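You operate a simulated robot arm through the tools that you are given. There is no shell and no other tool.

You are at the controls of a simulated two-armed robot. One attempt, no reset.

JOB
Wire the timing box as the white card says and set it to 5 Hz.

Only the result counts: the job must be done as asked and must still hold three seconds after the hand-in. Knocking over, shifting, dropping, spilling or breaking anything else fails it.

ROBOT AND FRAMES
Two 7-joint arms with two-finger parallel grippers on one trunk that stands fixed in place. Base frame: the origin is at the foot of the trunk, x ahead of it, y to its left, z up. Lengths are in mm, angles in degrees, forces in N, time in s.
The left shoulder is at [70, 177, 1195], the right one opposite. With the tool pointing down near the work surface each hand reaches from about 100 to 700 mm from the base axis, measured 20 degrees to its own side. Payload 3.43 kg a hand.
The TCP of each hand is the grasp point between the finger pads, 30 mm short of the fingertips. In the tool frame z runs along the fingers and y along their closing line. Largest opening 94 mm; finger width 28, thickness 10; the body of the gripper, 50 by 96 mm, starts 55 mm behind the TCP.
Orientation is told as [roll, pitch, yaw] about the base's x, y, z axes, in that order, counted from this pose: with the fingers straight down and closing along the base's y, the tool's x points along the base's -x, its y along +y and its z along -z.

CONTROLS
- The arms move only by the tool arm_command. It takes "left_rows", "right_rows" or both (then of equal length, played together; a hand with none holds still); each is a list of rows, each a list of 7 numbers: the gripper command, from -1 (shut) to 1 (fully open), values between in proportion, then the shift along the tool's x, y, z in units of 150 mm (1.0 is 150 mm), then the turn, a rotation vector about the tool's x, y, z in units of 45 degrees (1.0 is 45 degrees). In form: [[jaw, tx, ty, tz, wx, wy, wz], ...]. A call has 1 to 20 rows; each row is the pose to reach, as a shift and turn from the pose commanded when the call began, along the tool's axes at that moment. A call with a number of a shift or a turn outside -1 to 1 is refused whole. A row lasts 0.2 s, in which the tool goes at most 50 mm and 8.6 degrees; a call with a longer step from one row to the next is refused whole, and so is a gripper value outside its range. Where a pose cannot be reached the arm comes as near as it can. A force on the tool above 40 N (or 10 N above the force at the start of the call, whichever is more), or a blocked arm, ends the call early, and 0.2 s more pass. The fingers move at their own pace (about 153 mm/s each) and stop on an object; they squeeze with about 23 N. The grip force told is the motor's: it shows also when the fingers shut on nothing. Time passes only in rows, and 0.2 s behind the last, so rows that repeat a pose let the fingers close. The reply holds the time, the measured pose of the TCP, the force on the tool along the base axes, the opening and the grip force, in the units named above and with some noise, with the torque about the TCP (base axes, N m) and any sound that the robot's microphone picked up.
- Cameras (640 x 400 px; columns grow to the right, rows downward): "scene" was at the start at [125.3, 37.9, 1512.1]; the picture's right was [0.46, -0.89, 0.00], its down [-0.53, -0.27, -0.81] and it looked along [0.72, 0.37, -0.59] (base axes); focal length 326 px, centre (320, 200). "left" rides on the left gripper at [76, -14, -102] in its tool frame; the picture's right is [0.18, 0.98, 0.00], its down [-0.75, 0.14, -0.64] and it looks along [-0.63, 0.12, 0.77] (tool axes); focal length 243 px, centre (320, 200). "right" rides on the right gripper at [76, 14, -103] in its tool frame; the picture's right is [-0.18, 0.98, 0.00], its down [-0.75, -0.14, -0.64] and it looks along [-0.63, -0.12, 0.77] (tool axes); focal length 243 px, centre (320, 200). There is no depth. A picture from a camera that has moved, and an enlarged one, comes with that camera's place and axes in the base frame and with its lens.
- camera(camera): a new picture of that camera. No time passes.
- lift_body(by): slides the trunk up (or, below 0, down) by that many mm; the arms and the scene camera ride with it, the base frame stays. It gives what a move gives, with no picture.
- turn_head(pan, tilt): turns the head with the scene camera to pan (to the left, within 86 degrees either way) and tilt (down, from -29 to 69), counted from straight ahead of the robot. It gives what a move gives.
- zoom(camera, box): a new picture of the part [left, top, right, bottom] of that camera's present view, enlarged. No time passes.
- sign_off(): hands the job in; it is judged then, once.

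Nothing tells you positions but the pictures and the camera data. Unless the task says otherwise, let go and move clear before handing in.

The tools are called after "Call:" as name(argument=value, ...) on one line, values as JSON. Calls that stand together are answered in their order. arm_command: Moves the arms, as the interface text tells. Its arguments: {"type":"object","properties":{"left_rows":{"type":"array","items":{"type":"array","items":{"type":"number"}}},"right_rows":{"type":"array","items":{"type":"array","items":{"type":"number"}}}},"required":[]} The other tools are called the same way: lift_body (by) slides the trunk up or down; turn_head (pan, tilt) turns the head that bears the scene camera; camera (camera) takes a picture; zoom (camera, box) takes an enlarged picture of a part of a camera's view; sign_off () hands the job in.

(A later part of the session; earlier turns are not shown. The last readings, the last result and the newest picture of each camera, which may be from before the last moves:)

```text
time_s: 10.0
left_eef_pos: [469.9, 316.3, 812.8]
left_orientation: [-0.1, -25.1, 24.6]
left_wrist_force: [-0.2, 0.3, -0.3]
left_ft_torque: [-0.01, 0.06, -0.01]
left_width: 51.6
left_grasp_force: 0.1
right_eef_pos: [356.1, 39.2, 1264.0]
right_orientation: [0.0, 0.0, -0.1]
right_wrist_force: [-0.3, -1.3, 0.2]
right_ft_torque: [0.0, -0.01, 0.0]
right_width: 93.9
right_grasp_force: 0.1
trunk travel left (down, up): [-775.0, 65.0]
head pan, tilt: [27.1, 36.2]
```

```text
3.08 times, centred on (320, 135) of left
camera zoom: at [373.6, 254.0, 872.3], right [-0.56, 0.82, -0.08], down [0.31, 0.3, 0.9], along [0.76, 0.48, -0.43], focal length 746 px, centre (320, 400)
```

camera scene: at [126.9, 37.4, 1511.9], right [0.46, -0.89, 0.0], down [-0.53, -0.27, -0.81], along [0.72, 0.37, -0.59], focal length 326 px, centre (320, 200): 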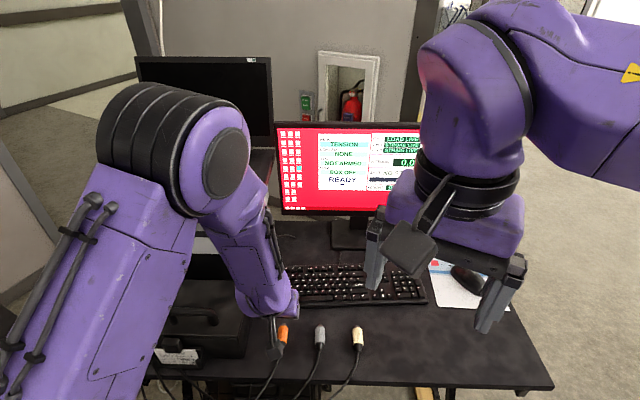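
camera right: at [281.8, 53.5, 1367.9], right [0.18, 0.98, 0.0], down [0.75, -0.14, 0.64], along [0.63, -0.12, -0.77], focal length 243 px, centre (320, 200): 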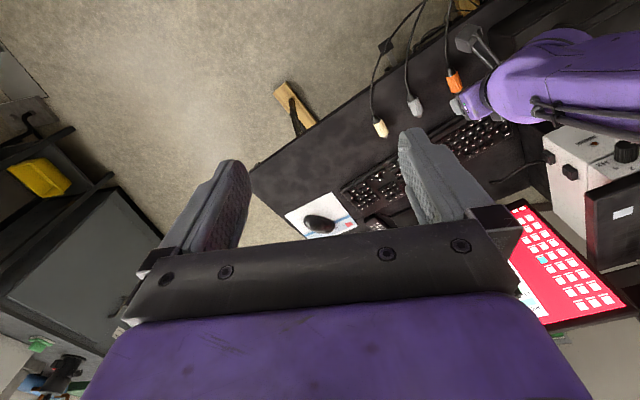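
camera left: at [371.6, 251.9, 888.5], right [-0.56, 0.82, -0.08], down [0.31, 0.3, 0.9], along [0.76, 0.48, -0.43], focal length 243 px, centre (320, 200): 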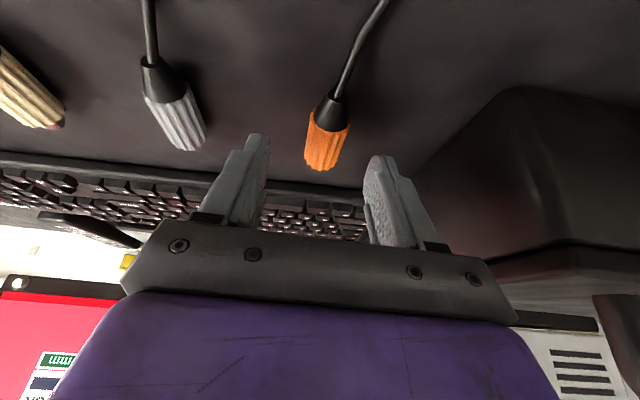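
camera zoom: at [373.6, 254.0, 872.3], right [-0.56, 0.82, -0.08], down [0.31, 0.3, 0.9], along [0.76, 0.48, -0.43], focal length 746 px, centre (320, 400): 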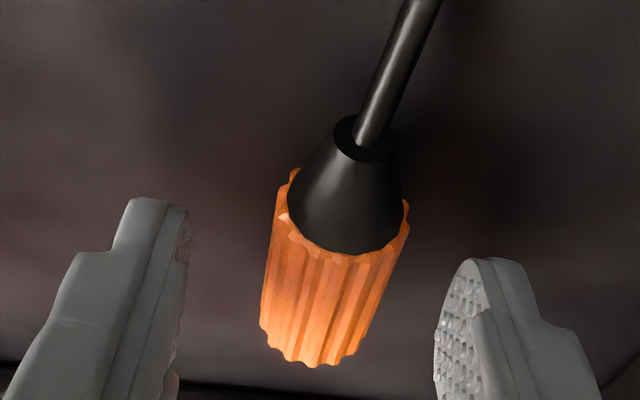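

Call:
arm_command(left_rows=[[0.1, 0.0042, 0, 0.0091, 0, 0, 0], [0.1, 0.0085, 0, 0.0181, 0, 0, 0]])

Call:
zoom(camera="left", box=[240, 70, 400, 200])

```text
time_s: 10.6
left_eef_pos: [469.6, 315.4, 810.2]
left_orientation: [0.0, -25.1, 24.9]
left_wrist_force: [0.4, 0.9, 0.5]
left_ft_torque: [0.0, 0.04, 0.01]
left_width: 51.9
left_grasp_force: 0.0
right_eef_pos: [356.9, 40.4, 1263.8]
right_orientation: [0.0, 0.0, 0.0]
right_wrist_force: [-0.7, -0.1, -0.5]
right_ft_torque: [0.03, -0.02, 0.02]
right_width: 94.0
right_grasp_force: 0.0
trunk travel left (down, up): [-775.0, 65.0]
head pan, tilt: [27.1, 36.2]
```

```text
3.08 times, centred on (320, 135) of left
camera zoom: at [373.4, 253.6, 869.8], right [-0.56, 0.82, -0.08], down [0.31, 0.3, 0.9], along [0.76, 0.48, -0.43], focal length 746 px, centre (320, 400)
```

zoom: 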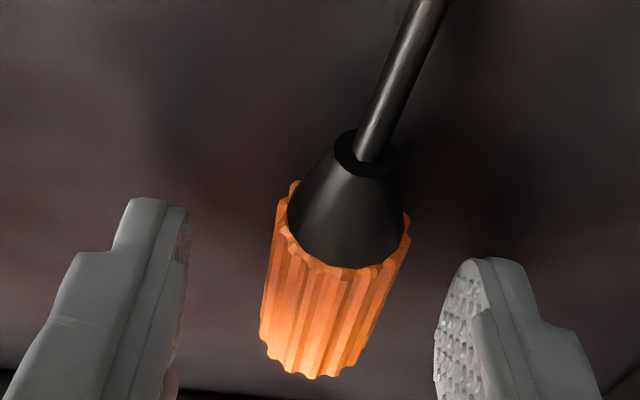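

Call:
arm_command(left_rows=[[0.1, 0.0028, 0.008, 0.006, 0, 0, 0], [0.1, 0.0056, 0.016, 0.0121, 0, 0, 0]])

```text
time_s: 11.2
left_eef_pos: [469.5, 317.2, 807.6]
left_orientation: [-0.1, -25.1, 24.8]
left_wrist_force: [-0.6, 0.6, 2.7]
left_ft_torque: [-0.1, -0.05, -0.08]
left_width: 51.3
left_grasp_force: 0.0
right_eef_pos: [355.2, 39.4, 1264.7]
right_orientation: [0.0, 0.1, 0.0]
right_wrist_force: [0.1, 0.0, -0.7]
right_ft_torque: [0.01, 0.01, 0.03]
right_width: 94.1
right_grasp_force: 0.1
trunk travel left (down, up): [-775.0, 65.0]
head pan, tilt: [27.1, 36.2]
```

Light desk contact (2.7 N) confirms the height. I'll back off 1 mm and close on the orange plug.

Call:
arm_command(left_rows=[[0.1, -0.0028, 0, -0.006, 0, 0, 0], [-0.3, -0.0028, 0, -0.006, 0, 0, 0], [-1, -0.0028, 0, -0.006, 0, 0, 0], [-1, -0.0028, 0, -0.006, 0, 0, 0], [-1, -0.0028, 0, -0.006, 0, 0, 0]])

Call:
zoom(camera="left", box=[240, 70, 400, 200])

```text
time_s: 12.4
left_eef_pos: [469.1, 317.7, 809.8]
left_orientation: [0.0, -25.1, 24.7]
left_wrist_force: [0.8, -0.1, -0.2]
left_ft_torque: [0.03, -0.02, 0.01]
left_width: 22.3
left_grasp_force: 23.0
right_eef_pos: [357.0, 39.4, 1264.1]
right_orientation: [0.1, 0.0, 0.1]
right_wrist_force: [-0.3, 0.5, 0.1]
right_ft_torque: [-0.03, -0.01, 0.03]
right_width: 94.1
right_grasp_force: 0.1
trunk travel left (down, up): [-775.0, 65.0]
head pan, tilt: [27.1, 36.2]
```

```text
3.08 times, centred on (320, 135) of left
camera zoom: at [373.6, 256.3, 868.6], right [-0.56, 0.82, -0.08], down [0.31, 0.3, 0.9], along [0.76, 0.48, -0.43], focal length 746 px, centre (320, 400)
```

zoom: 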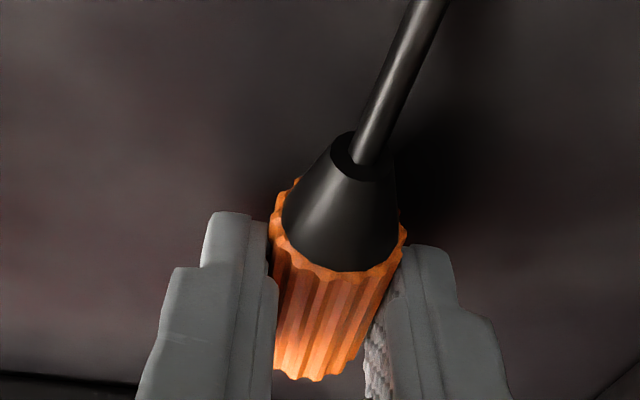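

The orange plug is gripped (22.3 mm, 23 N). I'll lift it gently and check it hangs level.

Call:
arm_command(left_rows=[[-1, -0.0282, 0, -0.0604, 0, 0, 0], [-1, -0.0845, 0, -0.1812, 0, 0, 0], [-1, -0.169, 0, -0.3625, 0, 0, 0], [-1, -0.225, 0, -0.483, 0, 0, 0], [-1, -0.225, 0, -0.483, 0, 0, 0]])

Call:
camera(camera="left")

Call:
zoom(camera="left", box=[240, 70, 400, 200])

Call:
camera(camera="scene")

Call:
camera(camera="right")

```text
time_s: 13.6
left_eef_pos: [469.4, 317.6, 888.7]
left_orientation: [-0.1, -24.9, 24.7]
left_wrist_force: [0.4, 0.0, -0.4]
left_ft_torque: [0.02, 0.03, -0.05]
left_width: 22.6
left_grasp_force: 22.9
right_eef_pos: [357.2, 41.1, 1263.6]
right_orientation: [0.0, 0.0, 0.0]
right_wrist_force: [-0.8, -0.1, 0.6]
right_ft_torque: [0.03, 0.02, -0.02]
right_width: 94.0
right_grasp_force: 0.1
trunk travel left (down, up): [-775.0, 65.0]
head pan, tilt: [27.1, 36.2]
```

```text
taken
camera left: at [373.5, 256.5, 947.8], right [-0.56, 0.82, -0.08], down [0.31, 0.3, 0.9], along [0.76, 0.48, -0.43], focal length 243 px, centre (320, 200)
```

left: 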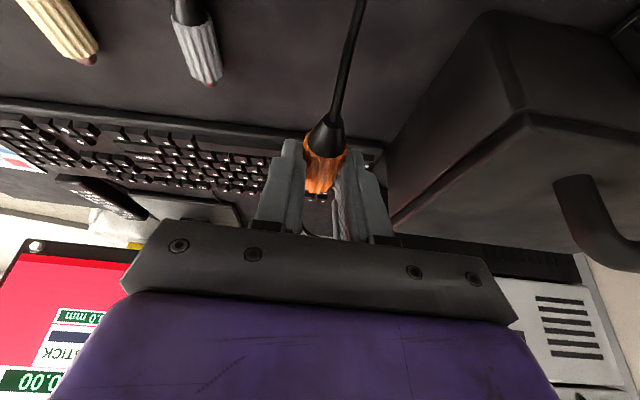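

```text
3.08 times, centred on (320, 135) of left
camera zoom: at [373.5, 256.5, 947.8], right [-0.56, 0.82, -0.08], down [0.31, 0.3, 0.9], along [0.76, 0.48, -0.43], focal length 746 px, centre (320, 400)
```

zoom: 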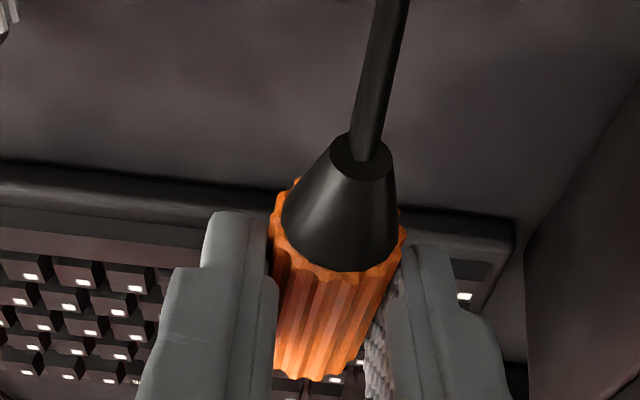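

```text
taken
camera scene: at [125.8, 38.2, 1512.0], right [0.46, -0.89, 0.0], down [-0.53, -0.27, -0.81], along [0.72, 0.37, -0.59], focal length 326 px, centre (320, 200)
```

scene: 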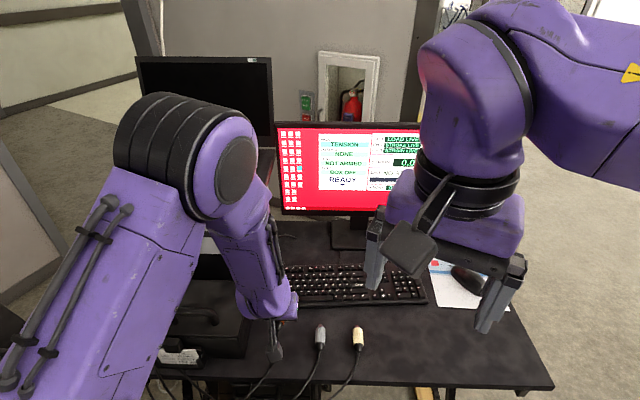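

```text
taken
camera right: at [280.8, 54.2, 1368.0], right [0.18, 0.98, 0.0], down [0.75, -0.14, 0.64], along [0.63, -0.12, -0.77], focal length 243 px, centre (320, 200)
```

right: 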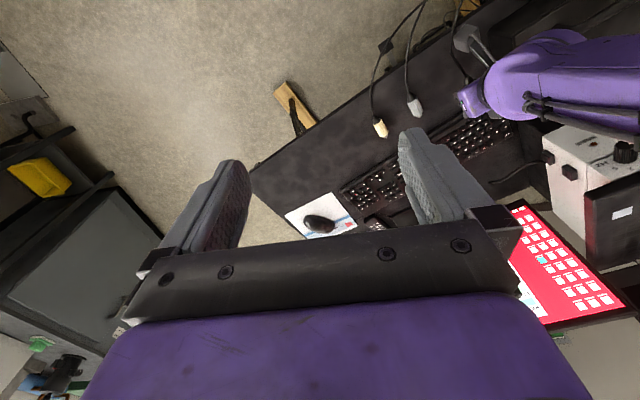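

The orange plug is held firmly and level. I'll lift it to socket height and carry it left, watching the cable forces.

Call:
arm_command(left_rows=[[-1, -0.0845, 0, -0.1813, 0, 0, 0], [-1, -0.169, 0, -0.3625, 0, 0, 0], [-1, -0.2536, 0, -0.5438, 0, 0, 0], [-1, -0.338, 0, -0.725, 0, 0, 0], [-1, -0.4226, 0, -0.9063, 0, 0, 0]])

Call:
arm_command(left_rows=[[-1, -0.0085, 0.2, -0.018, 0, 0, 0], [-1, -0.017, 0.4, -0.036, 0, 0, 0], [-1, -0.0254, 0.6, -0.054, 0, 0, 0], [-1, -0.034, 0.8, -0.072, 0, 0, 0], [-1, -0.042, 1.0, -0.09, 0, 0, 0]])

Call:
camera(camera="scene")

Call:
camera(camera="left")

```text
time_s: 14.8
left_eef_pos: [469.9, 317.7, 1035.3]
left_orientation: [0.1, -25.2, 24.8]
left_wrist_force: [0.3, 0.0, -1.6]
left_ft_torque: [0.03, 0.0, 0.0]
left_width: 22.3
left_grasp_force: 22.8
right_eef_pos: [356.2, 39.5, 1264.5]
right_orientation: [0.3, -0.1, 0.0]
right_wrist_force: [-0.2, 0.2, 0.6]
right_ft_torque: [0.0, 0.0, 0.02]
right_width: 93.8
right_grasp_force: 0.0
trunk travel left (down, up): [-775.0, 65.0]
head pan, tilt: [27.1, 36.2]
```

```text
time_s: 16.0
left_eef_pos: [404.7, 453.4, 1052.4]
left_orientation: [-0.1, -25.1, 24.8]
left_wrist_force: [0.6, -0.4, -0.7]
left_ft_torque: [-0.02, -0.02, 0.03]
left_width: 22.1
left_grasp_force: 23.0
right_eef_pos: [355.9, 41.4, 1263.6]
right_orientation: [0.0, 0.0, 0.0]
right_wrist_force: [-0.6, -0.6, 0.5]
right_ft_torque: [0.01, 0.0, 0.02]
right_width: 93.8
right_grasp_force: 0.1
trunk travel left (down, up): [-775.0, 65.0]
head pan, tilt: [27.1, 36.2]
```

```text
taken
camera scene: at [124.8, 38.7, 1512.1], right [0.46, -0.89, 0.0], down [-0.53, -0.27, -0.81], along [0.72, 0.37, -0.59], focal length 326 px, centre (320, 200)
```

scene: 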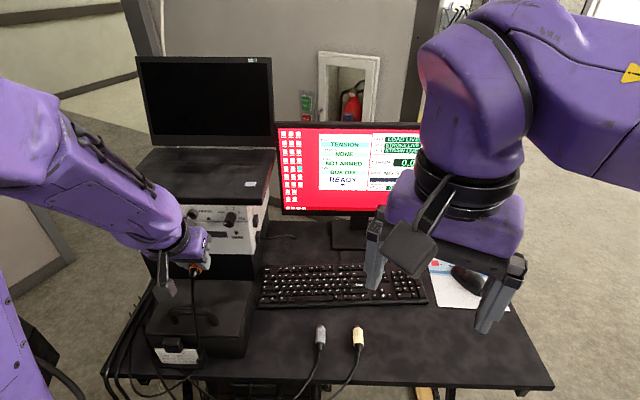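

```text
taken
camera left: at [308.7, 391.8, 1111.9], right [-0.56, 0.82, -0.08], down [0.31, 0.3, 0.9], along [0.76, 0.48, -0.43], focal length 243 px, centre (320, 200)
```

left: 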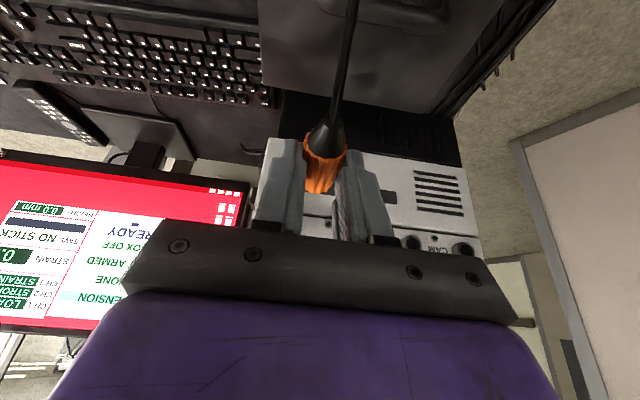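

Call:
arm_command(left_rows=[[-1, -0.0242, 0.2, 0.0113, 0, 0, 0], [-1, -0.0483, 0.4, 0.0225, 0, 0, 0], [-1, -0.0725, 0.6, 0.0338, 0, 0, 0], [-1, -0.0967, 0.8, 0.045, 0, 0, 0], [-1, -0.1208, 1.0, 0.0563, 0, 0, 0]])

Call:
arm_command(left_rows=[[-1, -0.12, 0.14, 0.056, 0, 0, 0], [-1, -0.24, 0.28, 0.112, 0, 0, 0], [-1, -0.36, 0.42, 0.169, 0, 0, 0]])

Call:
camera(camera="scene")

Call:
camera(camera="left")

```text
time_s: 17.2
left_eef_pos: [359.7, 600.7, 1051.7]
left_orientation: [-0.1, -25.1, 24.8]
left_wrist_force: [0.9, -0.1, 0.0]
left_ft_torque: [-0.01, 0.03, 0.0]
left_width: 21.8
left_grasp_force: 23.6
right_eef_pos: [356.4, 41.8, 1263.6]
right_orientation: [-0.1, 0.0, 0.0]
right_wrist_force: [-0.5, 0.2, 0.0]
right_ft_torque: [0.0, 0.02, -0.03]
right_width: 93.9
right_grasp_force: 0.0
trunk travel left (down, up): [-775.0, 65.0]
head pan, tilt: [27.1, 36.2]
```

```text
time_s: 18.0
left_eef_pos: [390.0, 679.3, 1054.3]
left_orientation: [0.0, -25.0, 24.8]
left_wrist_force: [0.0, 0.2, 0.0]
left_ft_torque: [0.0, 0.02, 0.0]
left_width: 22.4
left_grasp_force: 23.0
right_eef_pos: [356.0, 40.3, 1262.5]
right_orientation: [0.0, 0.0, 0.1]
right_wrist_force: [-0.6, 0.1, 0.4]
right_ft_torque: [-0.04, -0.02, -0.01]
right_width: 94.0
right_grasp_force: 0.1
trunk travel left (down, up): [-775.0, 65.0]
head pan, tilt: [27.1, 36.2]
```

```text
taken
camera scene: at [125.6, 38.6, 1512.0], right [0.46, -0.89, 0.0], down [-0.53, -0.27, -0.81], along [0.72, 0.37, -0.59], focal length 326 px, centre (320, 200)
```

scene: 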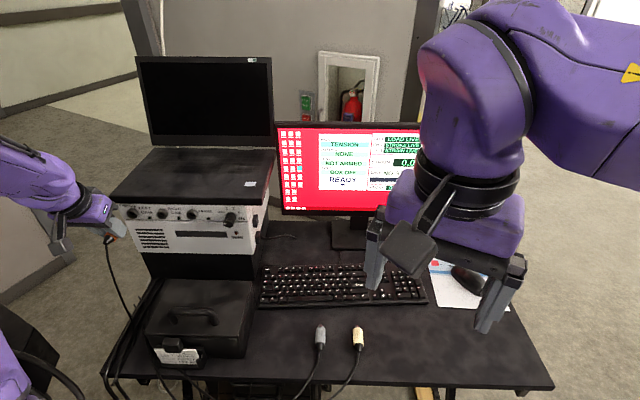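

```text
taken
camera left: at [293.1, 619.1, 1114.5], right [-0.56, 0.82, -0.08], down [0.31, 0.3, 0.9], along [0.76, 0.48, -0.43], focal length 243 px, centre (320, 200)
```

left: 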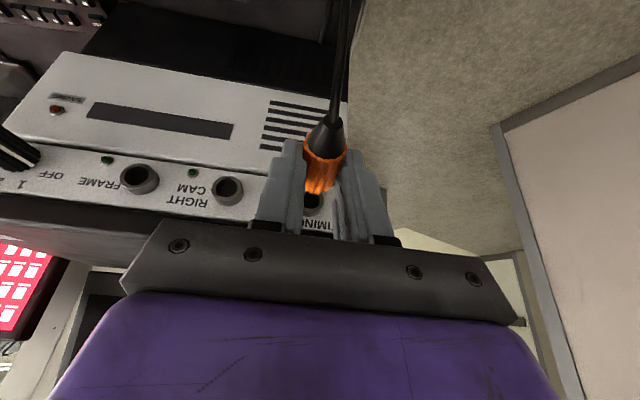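

Call:
zoom(camera="left", box=[240, 120, 400, 240])

Call:
zoom(camera="left", box=[100, 140, 260, 240])

Call:
zoom(camera="scene", box=[60, 190, 180, 265])

```text
3.33 times, centred on (320, 180) of left
camera zoom: at [293.1, 619.1, 1114.5], right [-0.56, 0.82, -0.08], down [0.31, 0.3, 0.9], along [0.76, 0.48, -0.43], focal length 809 px, centre (320, 267)
```

zoom: 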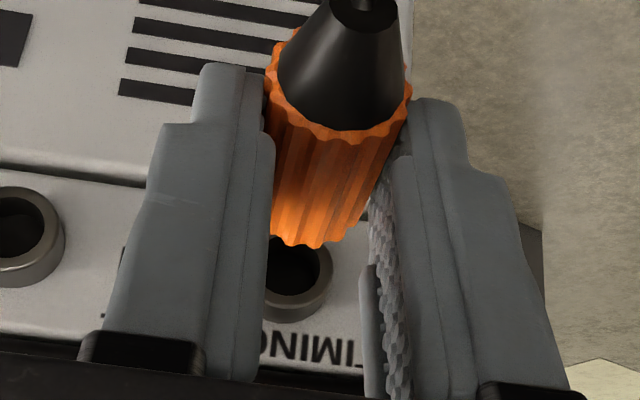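

```text
4.00 times, centred on (180, 190) of left
camera zoom: at [293.1, 619.1, 1114.5], right [-0.56, 0.82, -0.08], down [0.31, 0.3, 0.9], along [0.76, 0.48, -0.43], focal length 970 px, centre (880, 240)
```

zoom: 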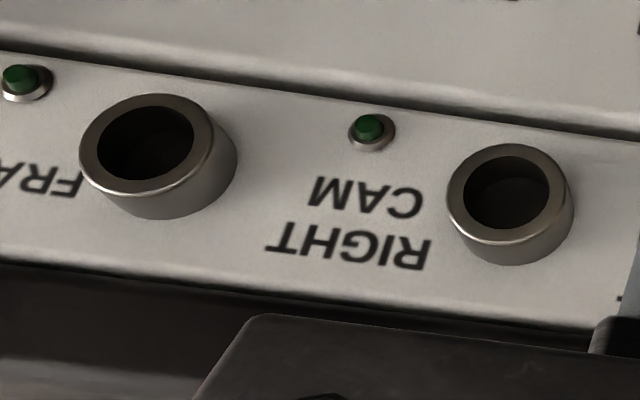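

```text
5.33 times, centred on (120, 228) of scene
camera zoom: at [125.6, 38.6, 1512.0], right [0.46, -0.89, 0.0], down [-0.53, -0.27, -0.81], along [0.72, 0.37, -0.59], focal length 1737 px, centre (1387, 53)
```

zoom: 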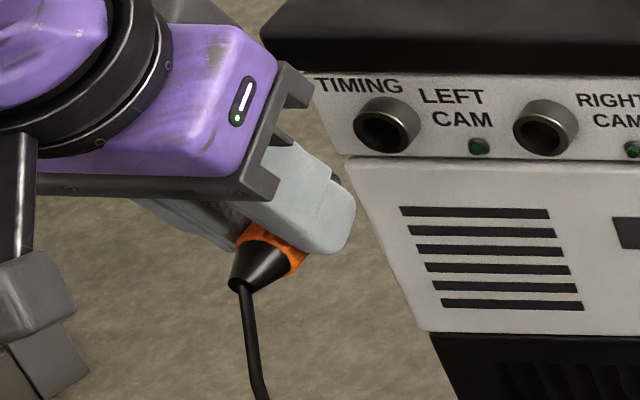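

The plug is aligned a few mm above and right of the LEFT CAM socket axis. I'll close the gap to about 20 mm with corrections of about −9 mm in height and −1.6 mm sideways, then check again.

Call:
arm_command(left_rows=[[-1, -0.0513, 0.0053, 0.0556, 0, 0, 0], [-1, -0.1027, 0.0107, 0.1111, 0, 0, 0], [-1, -0.1027, 0.0107, 0.1111, 0, 0, 0]])

Call:
zoom(camera="left", box=[240, 120, 400, 240])

Call:
zoom(camera="left", box=[100, 140, 260, 240])

Call:
zoom(camera="scene", box=[90, 190, 190, 255])

```text
time_s: 18.8
left_eef_pos: [408.8, 690.2, 1045.5]
left_orientation: [-0.1, -25.0, 24.7]
left_wrist_force: [-0.7, 0.2, -1.0]
left_ft_torque: [0.0, -0.02, -0.03]
left_width: 21.9
left_grasp_force: 23.3
right_eef_pos: [356.8, 38.8, 1264.0]
right_orientation: [0.2, 0.1, 0.0]
right_wrist_force: [-0.9, -0.8, -0.7]
right_ft_torque: [-0.01, 0.0, 0.03]
right_width: 93.8
right_grasp_force: 0.1
trunk travel left (down, up): [-775.0, 65.0]
head pan, tilt: [27.1, 36.2]
```

```text
3.33 times, centred on (320, 180) of left
camera zoom: at [311.8, 628.8, 1105.4], right [-0.56, 0.82, -0.08], down [0.31, 0.3, 0.9], along [0.76, 0.48, -0.43], focal length 809 px, centre (320, 267)
```

zoom: 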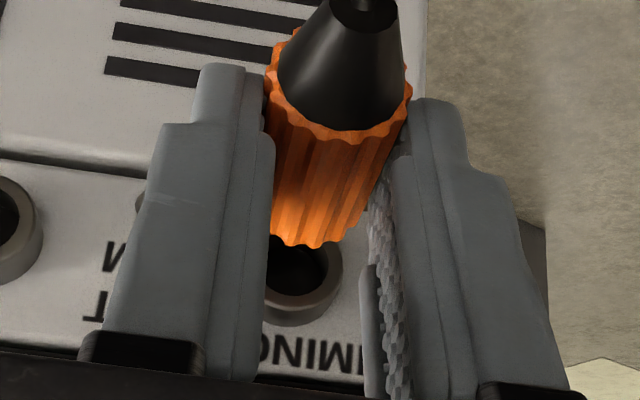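

```text
4.00 times, centred on (180, 190) of left
camera zoom: at [311.8, 628.8, 1105.4], right [-0.56, 0.82, -0.08], down [0.31, 0.3, 0.9], along [0.76, 0.48, -0.43], focal length 970 px, centre (880, 240)
```

zoom: 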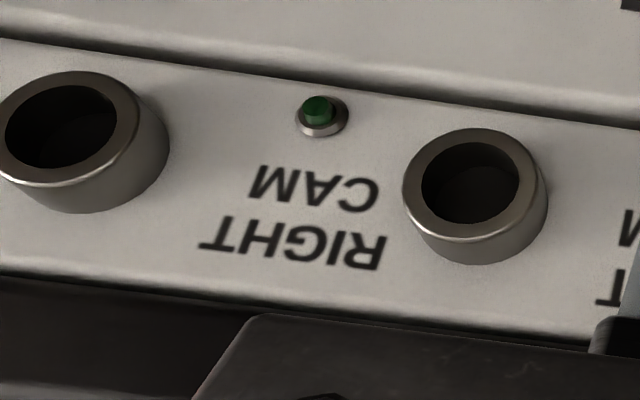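

```text
6.15 times, centred on (140, 222) of scene
camera zoom: at [124.7, 37.6, 1512.1], right [0.46, -0.89, 0.0], down [-0.53, -0.27, -0.81], along [0.72, 0.37, -0.59], focal length 2004 px, centre (1428, 62)
```

zoom: 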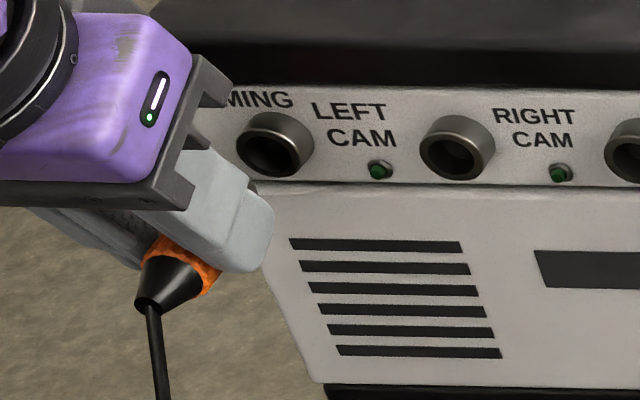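

Call:
zoom(camera="left", box=[290, 160, 360, 215])

Call:
zoom(camera="scene", box=[110, 195, 160, 235])

```text
7.27 times, centred on (325, 188) of left
camera zoom: at [311.8, 628.8, 1105.4], right [-0.56, 0.82, -0.08], down [0.31, 0.3, 0.9], along [0.76, 0.48, -0.43], focal length 1764 px, centre (284, 291)
```

zoom: 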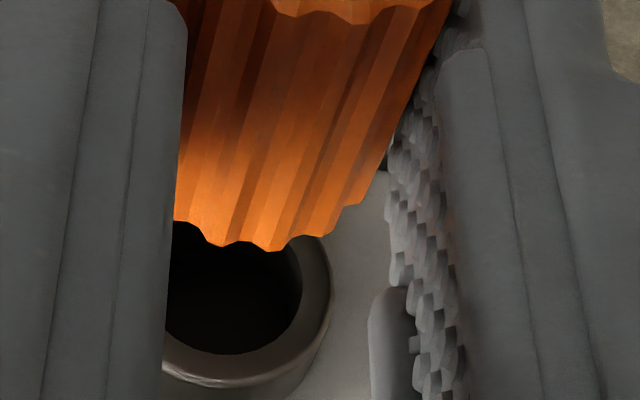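

```text
10.00 times, centred on (135, 215) of scene
camera zoom: at [124.7, 37.6, 1512.1], right [0.46, -0.89, 0.0], down [-0.53, -0.27, -0.81], along [0.72, 0.37, -0.59], focal length 3256 px, centre (2170, 50)
```

zoom: 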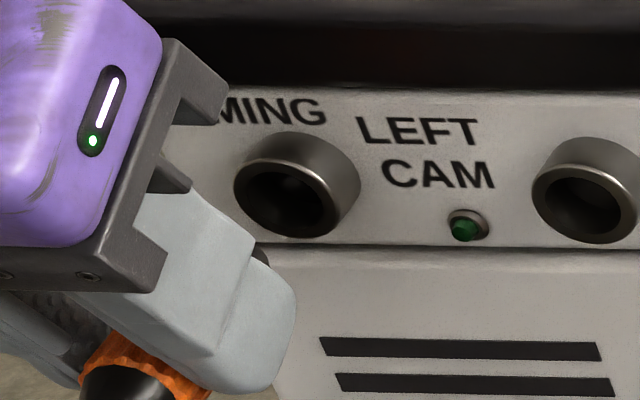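

Alignment looks within about 1 mm in the wrist view. I'll advance 12 mm, leaving about 8–10 mm, and re-check in both views.

Call:
arm_command(left_rows=[[-1, -0.037, 0, 0.0154, 0, 0, 0], [-1, -0.0739, 0, 0.0308, 0, 0, 0], [-1, -0.0739, 0, 0.0308, 0, 0, 0]])

Call:
zoom(camera="left", box=[290, 160, 360, 215])

Call:
zoom(camera="scene", box=[110, 195, 160, 235])

```text
time_s: 19.6
left_eef_pos: [418.2, 695.8, 1047.2]
left_orientation: [0.0, -25.2, 24.7]
left_wrist_force: [1.0, -0.7, 0.2]
left_ft_torque: [-0.01, 0.03, 0.01]
left_width: 22.2
left_grasp_force: 23.3
right_eef_pos: [356.1, 40.3, 1264.4]
right_orientation: [-0.1, 0.0, -0.1]
right_wrist_force: [-0.5, 0.7, 0.5]
right_ft_torque: [-0.01, -0.01, 0.0]
right_width: 94.0
right_grasp_force: 0.1
trunk travel left (down, up): [-775.0, 65.0]
head pan, tilt: [27.1, 36.2]
```

```text
7.27 times, centred on (325, 188) of left
camera zoom: at [322.2, 634.2, 1105.7], right [-0.56, 0.82, -0.08], down [0.31, 0.3, 0.9], along [0.76, 0.48, -0.43], focal length 1764 px, centre (284, 291)
```

zoom: 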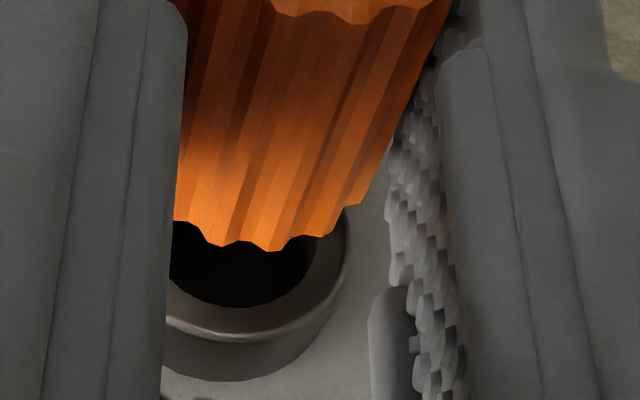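

```text
10.00 times, centred on (135, 215) of scene
camera zoom: at [125.2, 38.1, 1512.1], right [0.46, -0.89, 0.0], down [-0.53, -0.27, -0.81], along [0.72, 0.37, -0.59], focal length 3256 px, centre (2170, 50)
```

zoom: 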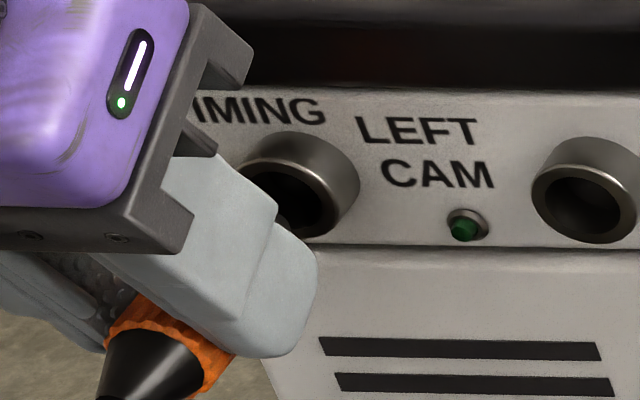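

Call:
arm_command(left_rows=[[-1, -0.0242, -0.007, 0.0113, 0, 0, 0], [-1, -0.0483, -0.007, 0.0225, 0, 0, 0], [-1, -0.0604, -0.007, 0.0282, 0, 0, 0]])

Call:
zoom(camera="left", box=[290, 160, 360, 215])

Call:
zoom(camera="scene", box=[110, 195, 160, 235])

```text
time_s: 20.4
left_eef_pos: [428.5, 699.3, 1044.2]
left_orientation: [0.0, -25.1, 24.7]
left_wrist_force: [0.4, 0.1, 0.3]
left_ft_torque: [0.0, 0.02, 0.0]
left_width: 22.1
left_grasp_force: 23.4
right_eef_pos: [356.5, 40.7, 1264.0]
right_orientation: [0.0, 0.0, 0.0]
right_wrist_force: [-0.7, -0.4, -0.4]
right_ft_torque: [-0.05, 0.03, 0.01]
right_width: 94.1
right_grasp_force: 0.1
trunk travel left (down, up): [-775.0, 65.0]
head pan, tilt: [27.1, 36.2]
```

```text
7.27 times, centred on (325, 188) of left
camera zoom: at [332.3, 637.2, 1105.0], right [-0.56, 0.82, -0.08], down [0.31, 0.3, 0.9], along [0.76, 0.48, -0.43], focal length 1764 px, centre (284, 291)
```

zoom: 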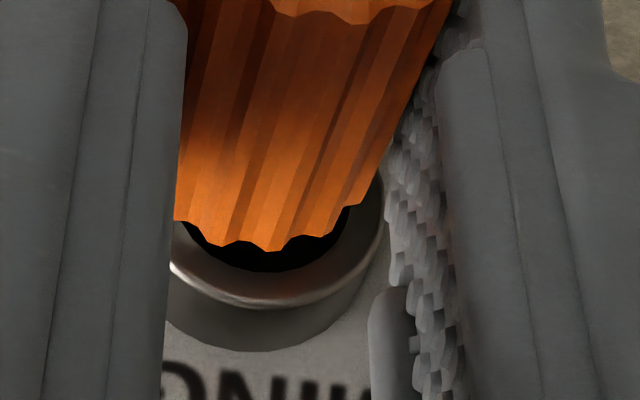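

```text
10.00 times, centred on (135, 215) of scene
camera zoom: at [125.3, 38.3, 1512.0], right [0.46, -0.89, 0.0], down [-0.53, -0.27, -0.81], along [0.72, 0.37, -0.59], focal length 3256 px, centre (2170, 50)
```

zoom: 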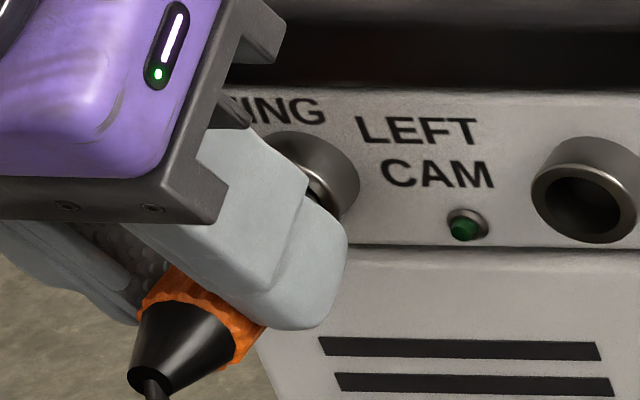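

Call:
arm_command(left_rows=[[-1, -0.012, 0.002, 0.0005, 0, 0, 0], [-1, -0.025, 0.003, 0.004, 0, 0, 0], [-1, -0.033, 0.003, 0.008, 0, 0, 0]])

Call:
zoom(camera="left", box=[290, 160, 360, 215])

Call:
zoom(camera="scene", box=[110, 195, 160, 235])

```text
time_s: 21.2
left_eef_pos: [433.1, 700.5, 1046.9]
left_orientation: [0.1, -25.1, 24.7]
left_wrist_force: [-0.2, 0.4, -0.4]
left_ft_torque: [-0.01, -0.03, 0.0]
left_width: 22.1
left_grasp_force: 23.3
right_eef_pos: [357.0, 40.3, 1263.8]
right_orientation: [0.0, 0.0, -0.1]
right_wrist_force: [-0.3, 0.7, -0.7]
right_ft_torque: [0.0, 0.0, 0.02]
right_width: 94.0
right_grasp_force: 0.1
trunk travel left (down, up): [-775.0, 65.0]
head pan, tilt: [27.1, 36.2]
```

```text
7.27 times, centred on (325, 188) of left
camera zoom: at [336.6, 639.7, 1106.7], right [-0.56, 0.82, -0.08], down [0.31, 0.3, 0.9], along [0.76, 0.48, -0.43], focal length 1764 px, centre (284, 291)
```

zoom: 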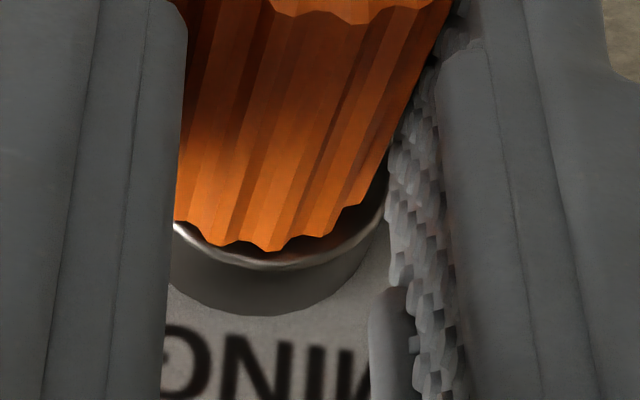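

```text
10.00 times, centred on (135, 215) of scene
camera zoom: at [125.3, 38.2, 1512.0], right [0.46, -0.89, 0.0], down [-0.53, -0.27, -0.81], along [0.72, 0.37, -0.59], focal length 3256 px, centre (2170, 50)
```

zoom: 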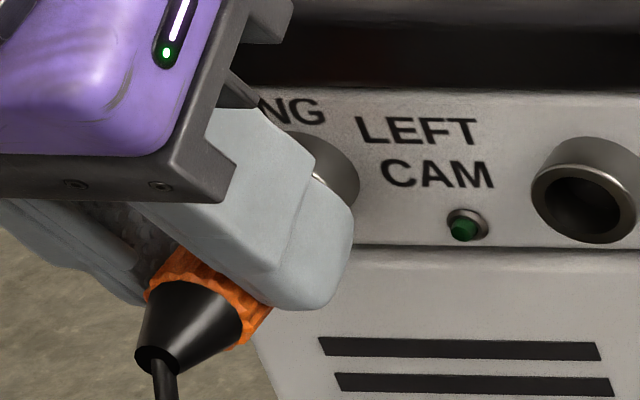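

The tip is entering the socket bore with no contact force. I'll push in gently in small steps, watching force and sound.

Call:
arm_command(left_rows=[[-1, -0.006, 0, 0.0028, 0, 0, 0], [-1, -0.0121, 0, 0.0056, 0, 0, 0], [-1, -0.0181, 0, 0.0085, 0, 0, 0], [-1, -0.0181, 0, 0.0085, 0, 0, 0]])

Call:
zoom(camera="left", box=[290, 160, 360, 215])

```text
time_s: 22.2
left_eef_pos: [433.2, 700.2, 1047.8]
left_orientation: [0.0, -25.0, 24.7]
left_wrist_force: [-7.7, -9.1, -1.9]
left_ft_torque: [-0.23, 0.22, -0.09]
left_width: 22.0
left_grasp_force: 22.9
right_eef_pos: [354.7, 38.4, 1264.6]
right_orientation: [0.1, 0.0, 0.1]
right_wrist_force: [0.3, -0.4, -0.3]
right_ft_torque: [-0.03, 0.01, 0.02]
right_width: 94.0
right_grasp_force: 0.1
trunk travel left (down, up): [-775.0, 65.0]
head pan, tilt: [27.1, 36.2]
```

```text
7.27 times, centred on (325, 188) of left
camera zoom: at [337.0, 640.1, 1106.8], right [-0.56, 0.82, -0.08], down [0.31, 0.3, 0.9], along [0.76, 0.48, -0.43], focal length 1764 px, centre (284, 291)
```

zoom: 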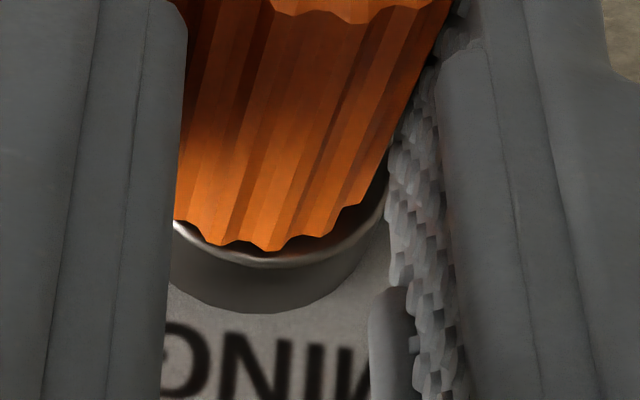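

Contact at about 12 N with a sideways component to the right (+5 N), so the tip is slightly off to the left. I'll look into a neighbouring open socket to understand the bore before adjusting.

Call:
zoom(camera="left", box=[180, 150, 240, 210])

Call:
zoom(camera="scene", box=[155, 200, 185, 225])

Call:
zoom(camera="scene", box=[110, 195, 160, 235])

Call:
zoom(camera="scene", box=[310, 315, 370, 355])

```text
6.67 times, centred on (210, 180) of left
camera zoom: at [337.0, 640.1, 1106.8], right [-0.56, 0.82, -0.08], down [0.31, 0.3, 0.9], along [0.76, 0.48, -0.43], focal length 1618 px, centre (1053, 333)
```

zoom: 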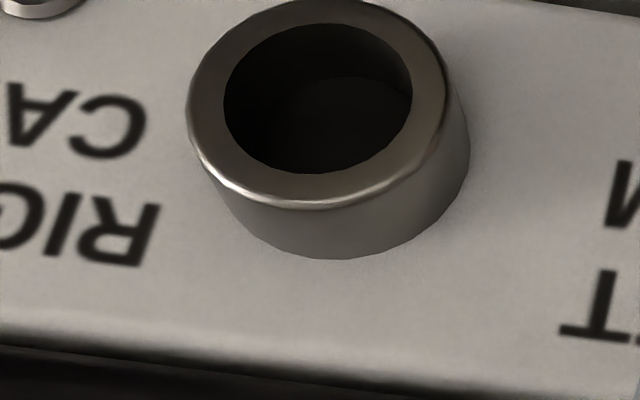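

```text
16.00 times, centred on (170, 212) of scene
camera zoom: at [123.3, 36.0, 1512.2], right [0.46, -0.89, 0.0], down [-0.52, -0.27, -0.81], along [0.72, 0.37, -0.59], focal length 5210 px, centre (2720, 0)
```

zoom: 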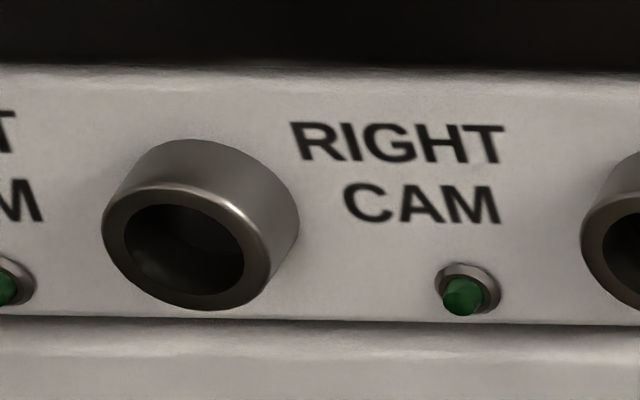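

```text
10.00 times, centred on (135, 215) of scene
camera zoom: at [123.3, 36.0, 1512.2], right [0.46, -0.89, 0.0], down [-0.52, -0.27, -0.81], along [0.72, 0.37, -0.59], focal length 3256 px, centre (2170, 50)
```

zoom: 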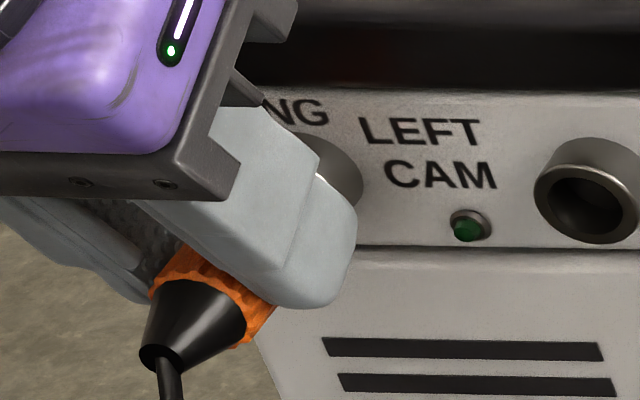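

```text
10.00 times, centred on (340, 335) of scene
camera zoom: at [123.3, 36.0, 1512.2], right [0.46, -0.89, 0.0], down [-0.52, -0.27, -0.81], along [0.72, 0.37, -0.59], focal length 3256 px, centre (120, -1150)
```

zoom: 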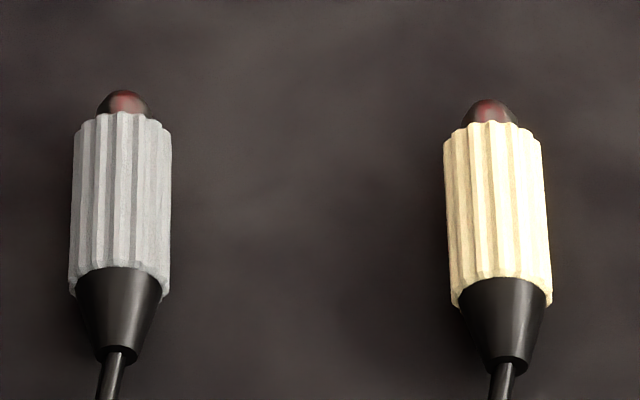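

Call:
arm_command(left_rows=[[-1, 0, -0.004, 0, 0, 0, 0], [-1, 0, -0.008, 0, 0, 0, 0]])

```text
time_s: 22.8
left_eef_pos: [432.9, 701.6, 1047.8]
left_orientation: [0.1, -25.2, 24.8]
left_wrist_force: [-11.2, -5.3, 0.7]
left_ft_torque: [-0.2, 0.26, -0.03]
left_width: 22.1
left_grasp_force: 23.1
right_eef_pos: [353.4, 39.6, 1265.1]
right_orientation: [0.2, -0.2, 0.0]
right_wrist_force: [0.8, -0.5, 0.7]
right_ft_torque: [0.02, 0.01, -0.01]
right_width: 94.3
right_grasp_force: 0.0
trunk travel left (down, up): [-775.0, 65.0]
head pan, tilt: [27.1, 36.2]
```

The sideways force is gone after a 1 mm correction; only about 12 N axial remains. Now I'll press further in to seat it.

Call:
arm_command(left_rows=[[-1, -0.006, 0, 0.0028, 0, 0, 0], [-1, -0.0121, 0, 0.0056, 0, 0, 0], [-1, -0.0121, 0, 0.0056, 0, 0, 0]])

Call:
zoom(camera="left", box=[290, 160, 360, 215])

Call:
zoom(camera="scene", box=[110, 195, 160, 235])

```text
time_s: 23.6
left_eef_pos: [432.7, 701.6, 1047.1]
left_orientation: [0.0, -25.1, 24.7]
left_wrist_force: [-18.4, -7.5, -1.1]
left_ft_torque: [-0.21, 0.45, 0.04]
left_width: 22.0
left_grasp_force: 22.7
right_eef_pos: [352.2, 39.9, 1265.5]
right_orientation: [0.1, -0.2, 0.0]
right_wrist_force: [0.7, -0.1, 0.0]
right_ft_torque: [-0.02, 0.01, -0.02]
right_width: 93.9
right_grasp_force: 0.1
trunk travel left (down, up): [-775.0, 65.0]
head pan, tilt: [27.1, 36.2]
```

```text
7.27 times, centred on (325, 188) of left
camera zoom: at [337.1, 640.0, 1106.5], right [-0.56, 0.82, -0.08], down [0.31, 0.3, 0.9], along [0.77, 0.48, -0.43], focal length 1764 px, centre (284, 291)
```

zoom: 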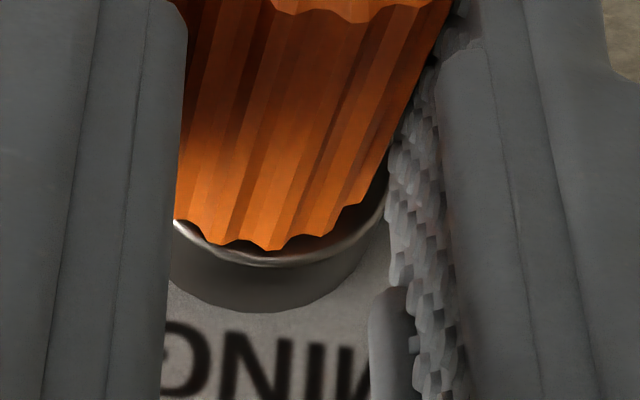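

```text
10.00 times, centred on (135, 215) of scene
camera zoom: at [120.3, 36.5, 1512.5], right [0.46, -0.89, 0.0], down [-0.52, -0.27, -0.81], along [0.72, 0.37, -0.59], focal length 3256 px, centre (2170, 50)
```

zoom: 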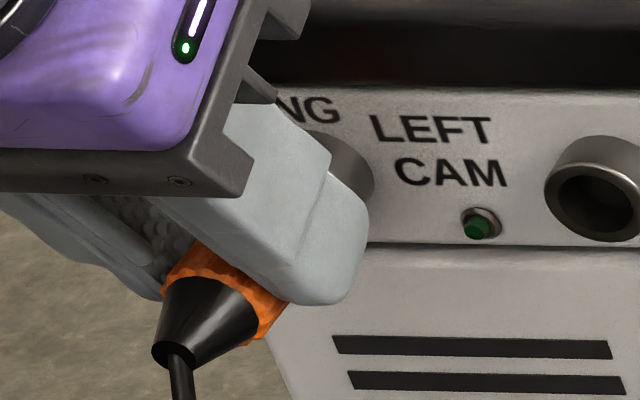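

About 20 N axial and no click yet; the pin seems to sit at the floor of the bore. I'll press a little harder, staying below the 40 N cut-off.

Call:
arm_command(left_rows=[[-1, -0.006, 0, 0.0028, 0, 0, 0], [-1, -0.0121, 0, 0.0056, 0, 0, 0], [-1, -0.0151, 0, 0.007, 0, 0, 0], [-1, -0.0151, 0, 0.007, 0, 0, 0]])

Call:
zoom(camera="left", box=[290, 160, 360, 215])

Call:
zoom(camera="left", box=[80, 100, 260, 220])

```text
time_s: 24.6
left_eef_pos: [436.8, 703.0, 1047.7]
left_orientation: [0.0, -25.2, 24.8]
left_wrist_force: [-21.0, -6.2, -4.1]
left_ft_torque: [-0.16, 0.48, 0.09]
left_width: 22.4
left_grasp_force: 22.5
right_eef_pos: [351.6, 40.1, 1265.2]
right_orientation: [0.1, -0.2, 0.0]
right_wrist_force: [0.0, 0.2, 0.5]
right_ft_torque: [0.02, -0.01, -0.02]
right_width: 94.1
right_grasp_force: 0.0
trunk travel left (down, up): [-775.0, 65.0]
head pan, tilt: [27.1, 36.2]
```

```text
7.27 times, centred on (325, 188) of left
camera zoom: at [340.3, 641.5, 1107.0], right [-0.56, 0.82, -0.08], down [0.31, 0.3, 0.9], along [0.77, 0.48, -0.42], focal length 1764 px, centre (284, 291)
```

zoom: 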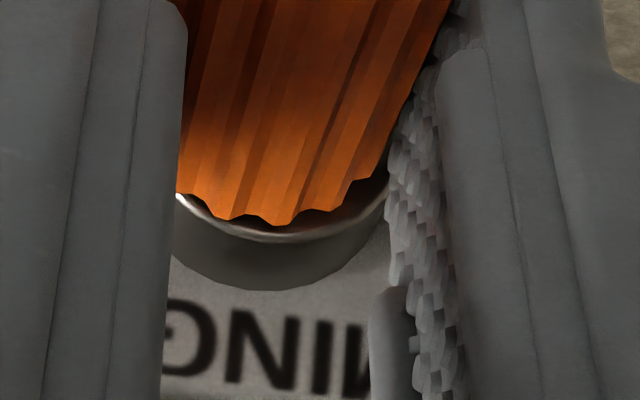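

```text
3.33 times, centred on (170, 160) of left
camera zoom: at [340.3, 641.5, 1107.0], right [-0.56, 0.82, -0.08], down [0.31, 0.3, 0.9], along [0.77, 0.48, -0.42], focal length 809 px, centre (820, 333)
```

zoom: 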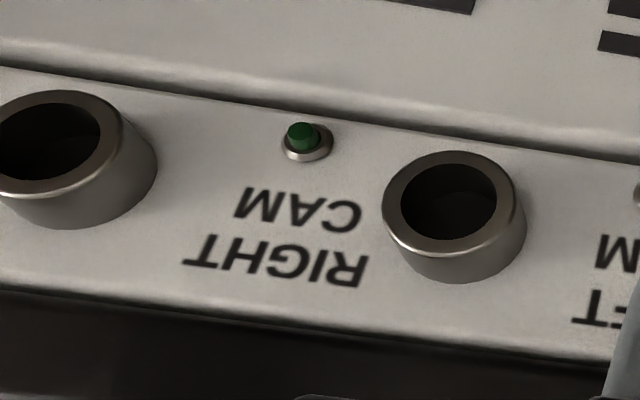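

The plug slipped slightly in the grip at about 22 N instead of going further in, so it is bottomed or blocked. I'll look carefully at the gap and the LEDs.

Call:
zoom(camera="scene", box=[125, 195, 165, 225])

Call:
zoom(camera="left", box=[300, 165, 350, 205])

Call:
zoom(camera="scene", box=[310, 125, 430, 200])

Call:
zoom(camera="left", box=[185, 150, 235, 200])

```text
13.33 times, centred on (145, 210) of scene
camera zoom: at [120.1, 37.1, 1512.5], right [0.46, -0.89, 0.0], down [-0.52, -0.27, -0.81], along [0.72, 0.37, -0.59], focal length 4342 px, centre (2653, 67)
```

zoom: 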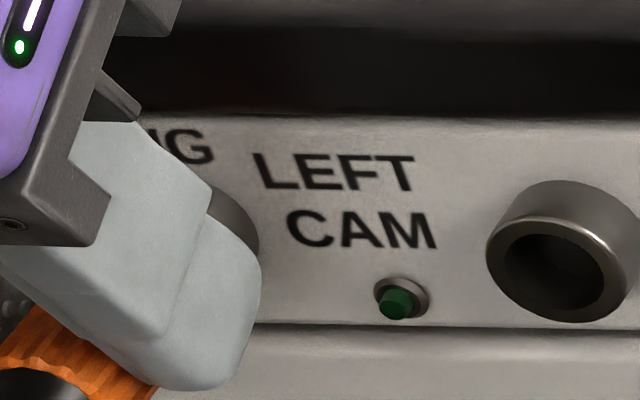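

```text
10.00 times, centred on (325, 185) of left
camera zoom: at [340.3, 641.5, 1107.0], right [-0.56, 0.82, -0.08], down [0.31, 0.3, 0.9], along [0.77, 0.48, -0.42], focal length 2426 px, centre (270, 350)
```

zoom: 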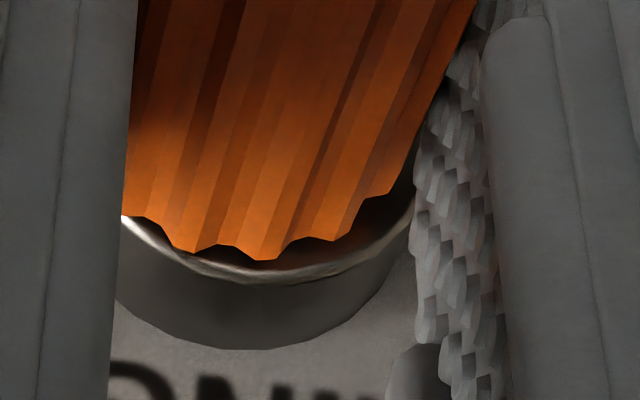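

```text
5.33 times, centred on (370, 162) of scene
camera zoom: at [120.1, 37.1, 1512.5], right [0.46, -0.89, 0.0], down [-0.52, -0.27, -0.81], along [0.72, 0.37, -0.59], focal length 1737 px, centre (53, 400)
```

zoom: 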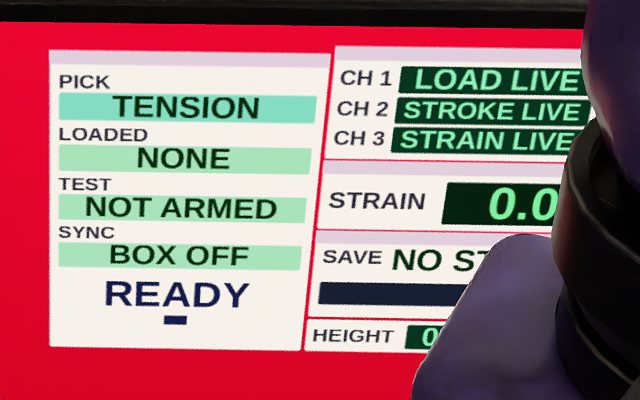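

```text
8.00 times, centred on (210, 175) of left
camera zoom: at [340.3, 641.5, 1107.0], right [-0.56, 0.82, -0.08], down [0.31, 0.3, 0.9], along [0.77, 0.48, -0.42], focal length 1941 px, centre (1200, 400)
```

zoom: 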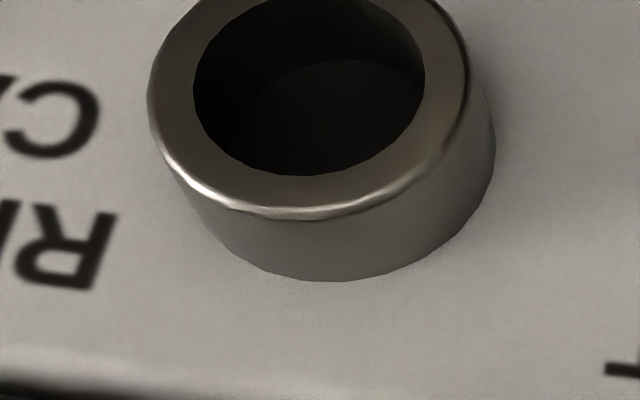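

The bore is a recess about 11 mm deep and the plug's pin is about 13 mm, so it looks bottomed. I'll ease back to see whether the plug is held (a pull force would show capture).

Call:
arm_command(left_rows=[[-1, 0.0121, 0, -0.0056, 0, 0, 0], [-1, 0.0242, 0, -0.0113, 0, 0, 0], [-1, 0.0332, 0, -0.0155, 0, 0, 0], [-1, 0.0332, 0, -0.0155, 0, 0, 0]])

Call:
zoom(camera="left", box=[290, 160, 360, 215])

```text
time_s: 25.6
left_eef_pos: [438.6, 702.8, 1046.2]
left_orientation: [0.0, -25.4, 24.8]
left_wrist_force: [-1.6, 10.1, 4.5]
left_ft_torque: [0.21, -0.08, 0.16]
left_width: 21.8
left_grasp_force: 23.3
right_eef_pos: [355.4, 41.5, 1264.6]
right_orientation: [0.0, -0.2, 0.0]
right_wrist_force: [0.1, -1.2, -0.3]
right_ft_torque: [0.01, 0.04, -0.03]
right_width: 94.1
right_grasp_force: 0.1
trunk travel left (down, up): [-775.0, 65.0]
head pan, tilt: [27.1, 36.2]
```

```text
7.27 times, centred on (325, 188) of left
camera zoom: at [340.2, 641.3, 1106.7], right [-0.56, 0.82, -0.08], down [0.31, 0.3, 0.9], along [0.77, 0.48, -0.42], focal length 1764 px, centre (284, 291)
```

zoom: 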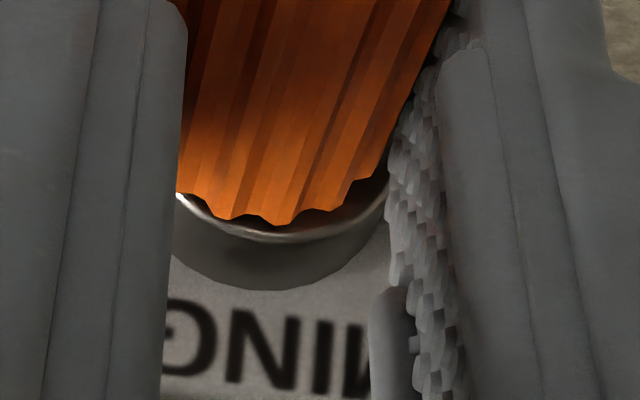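

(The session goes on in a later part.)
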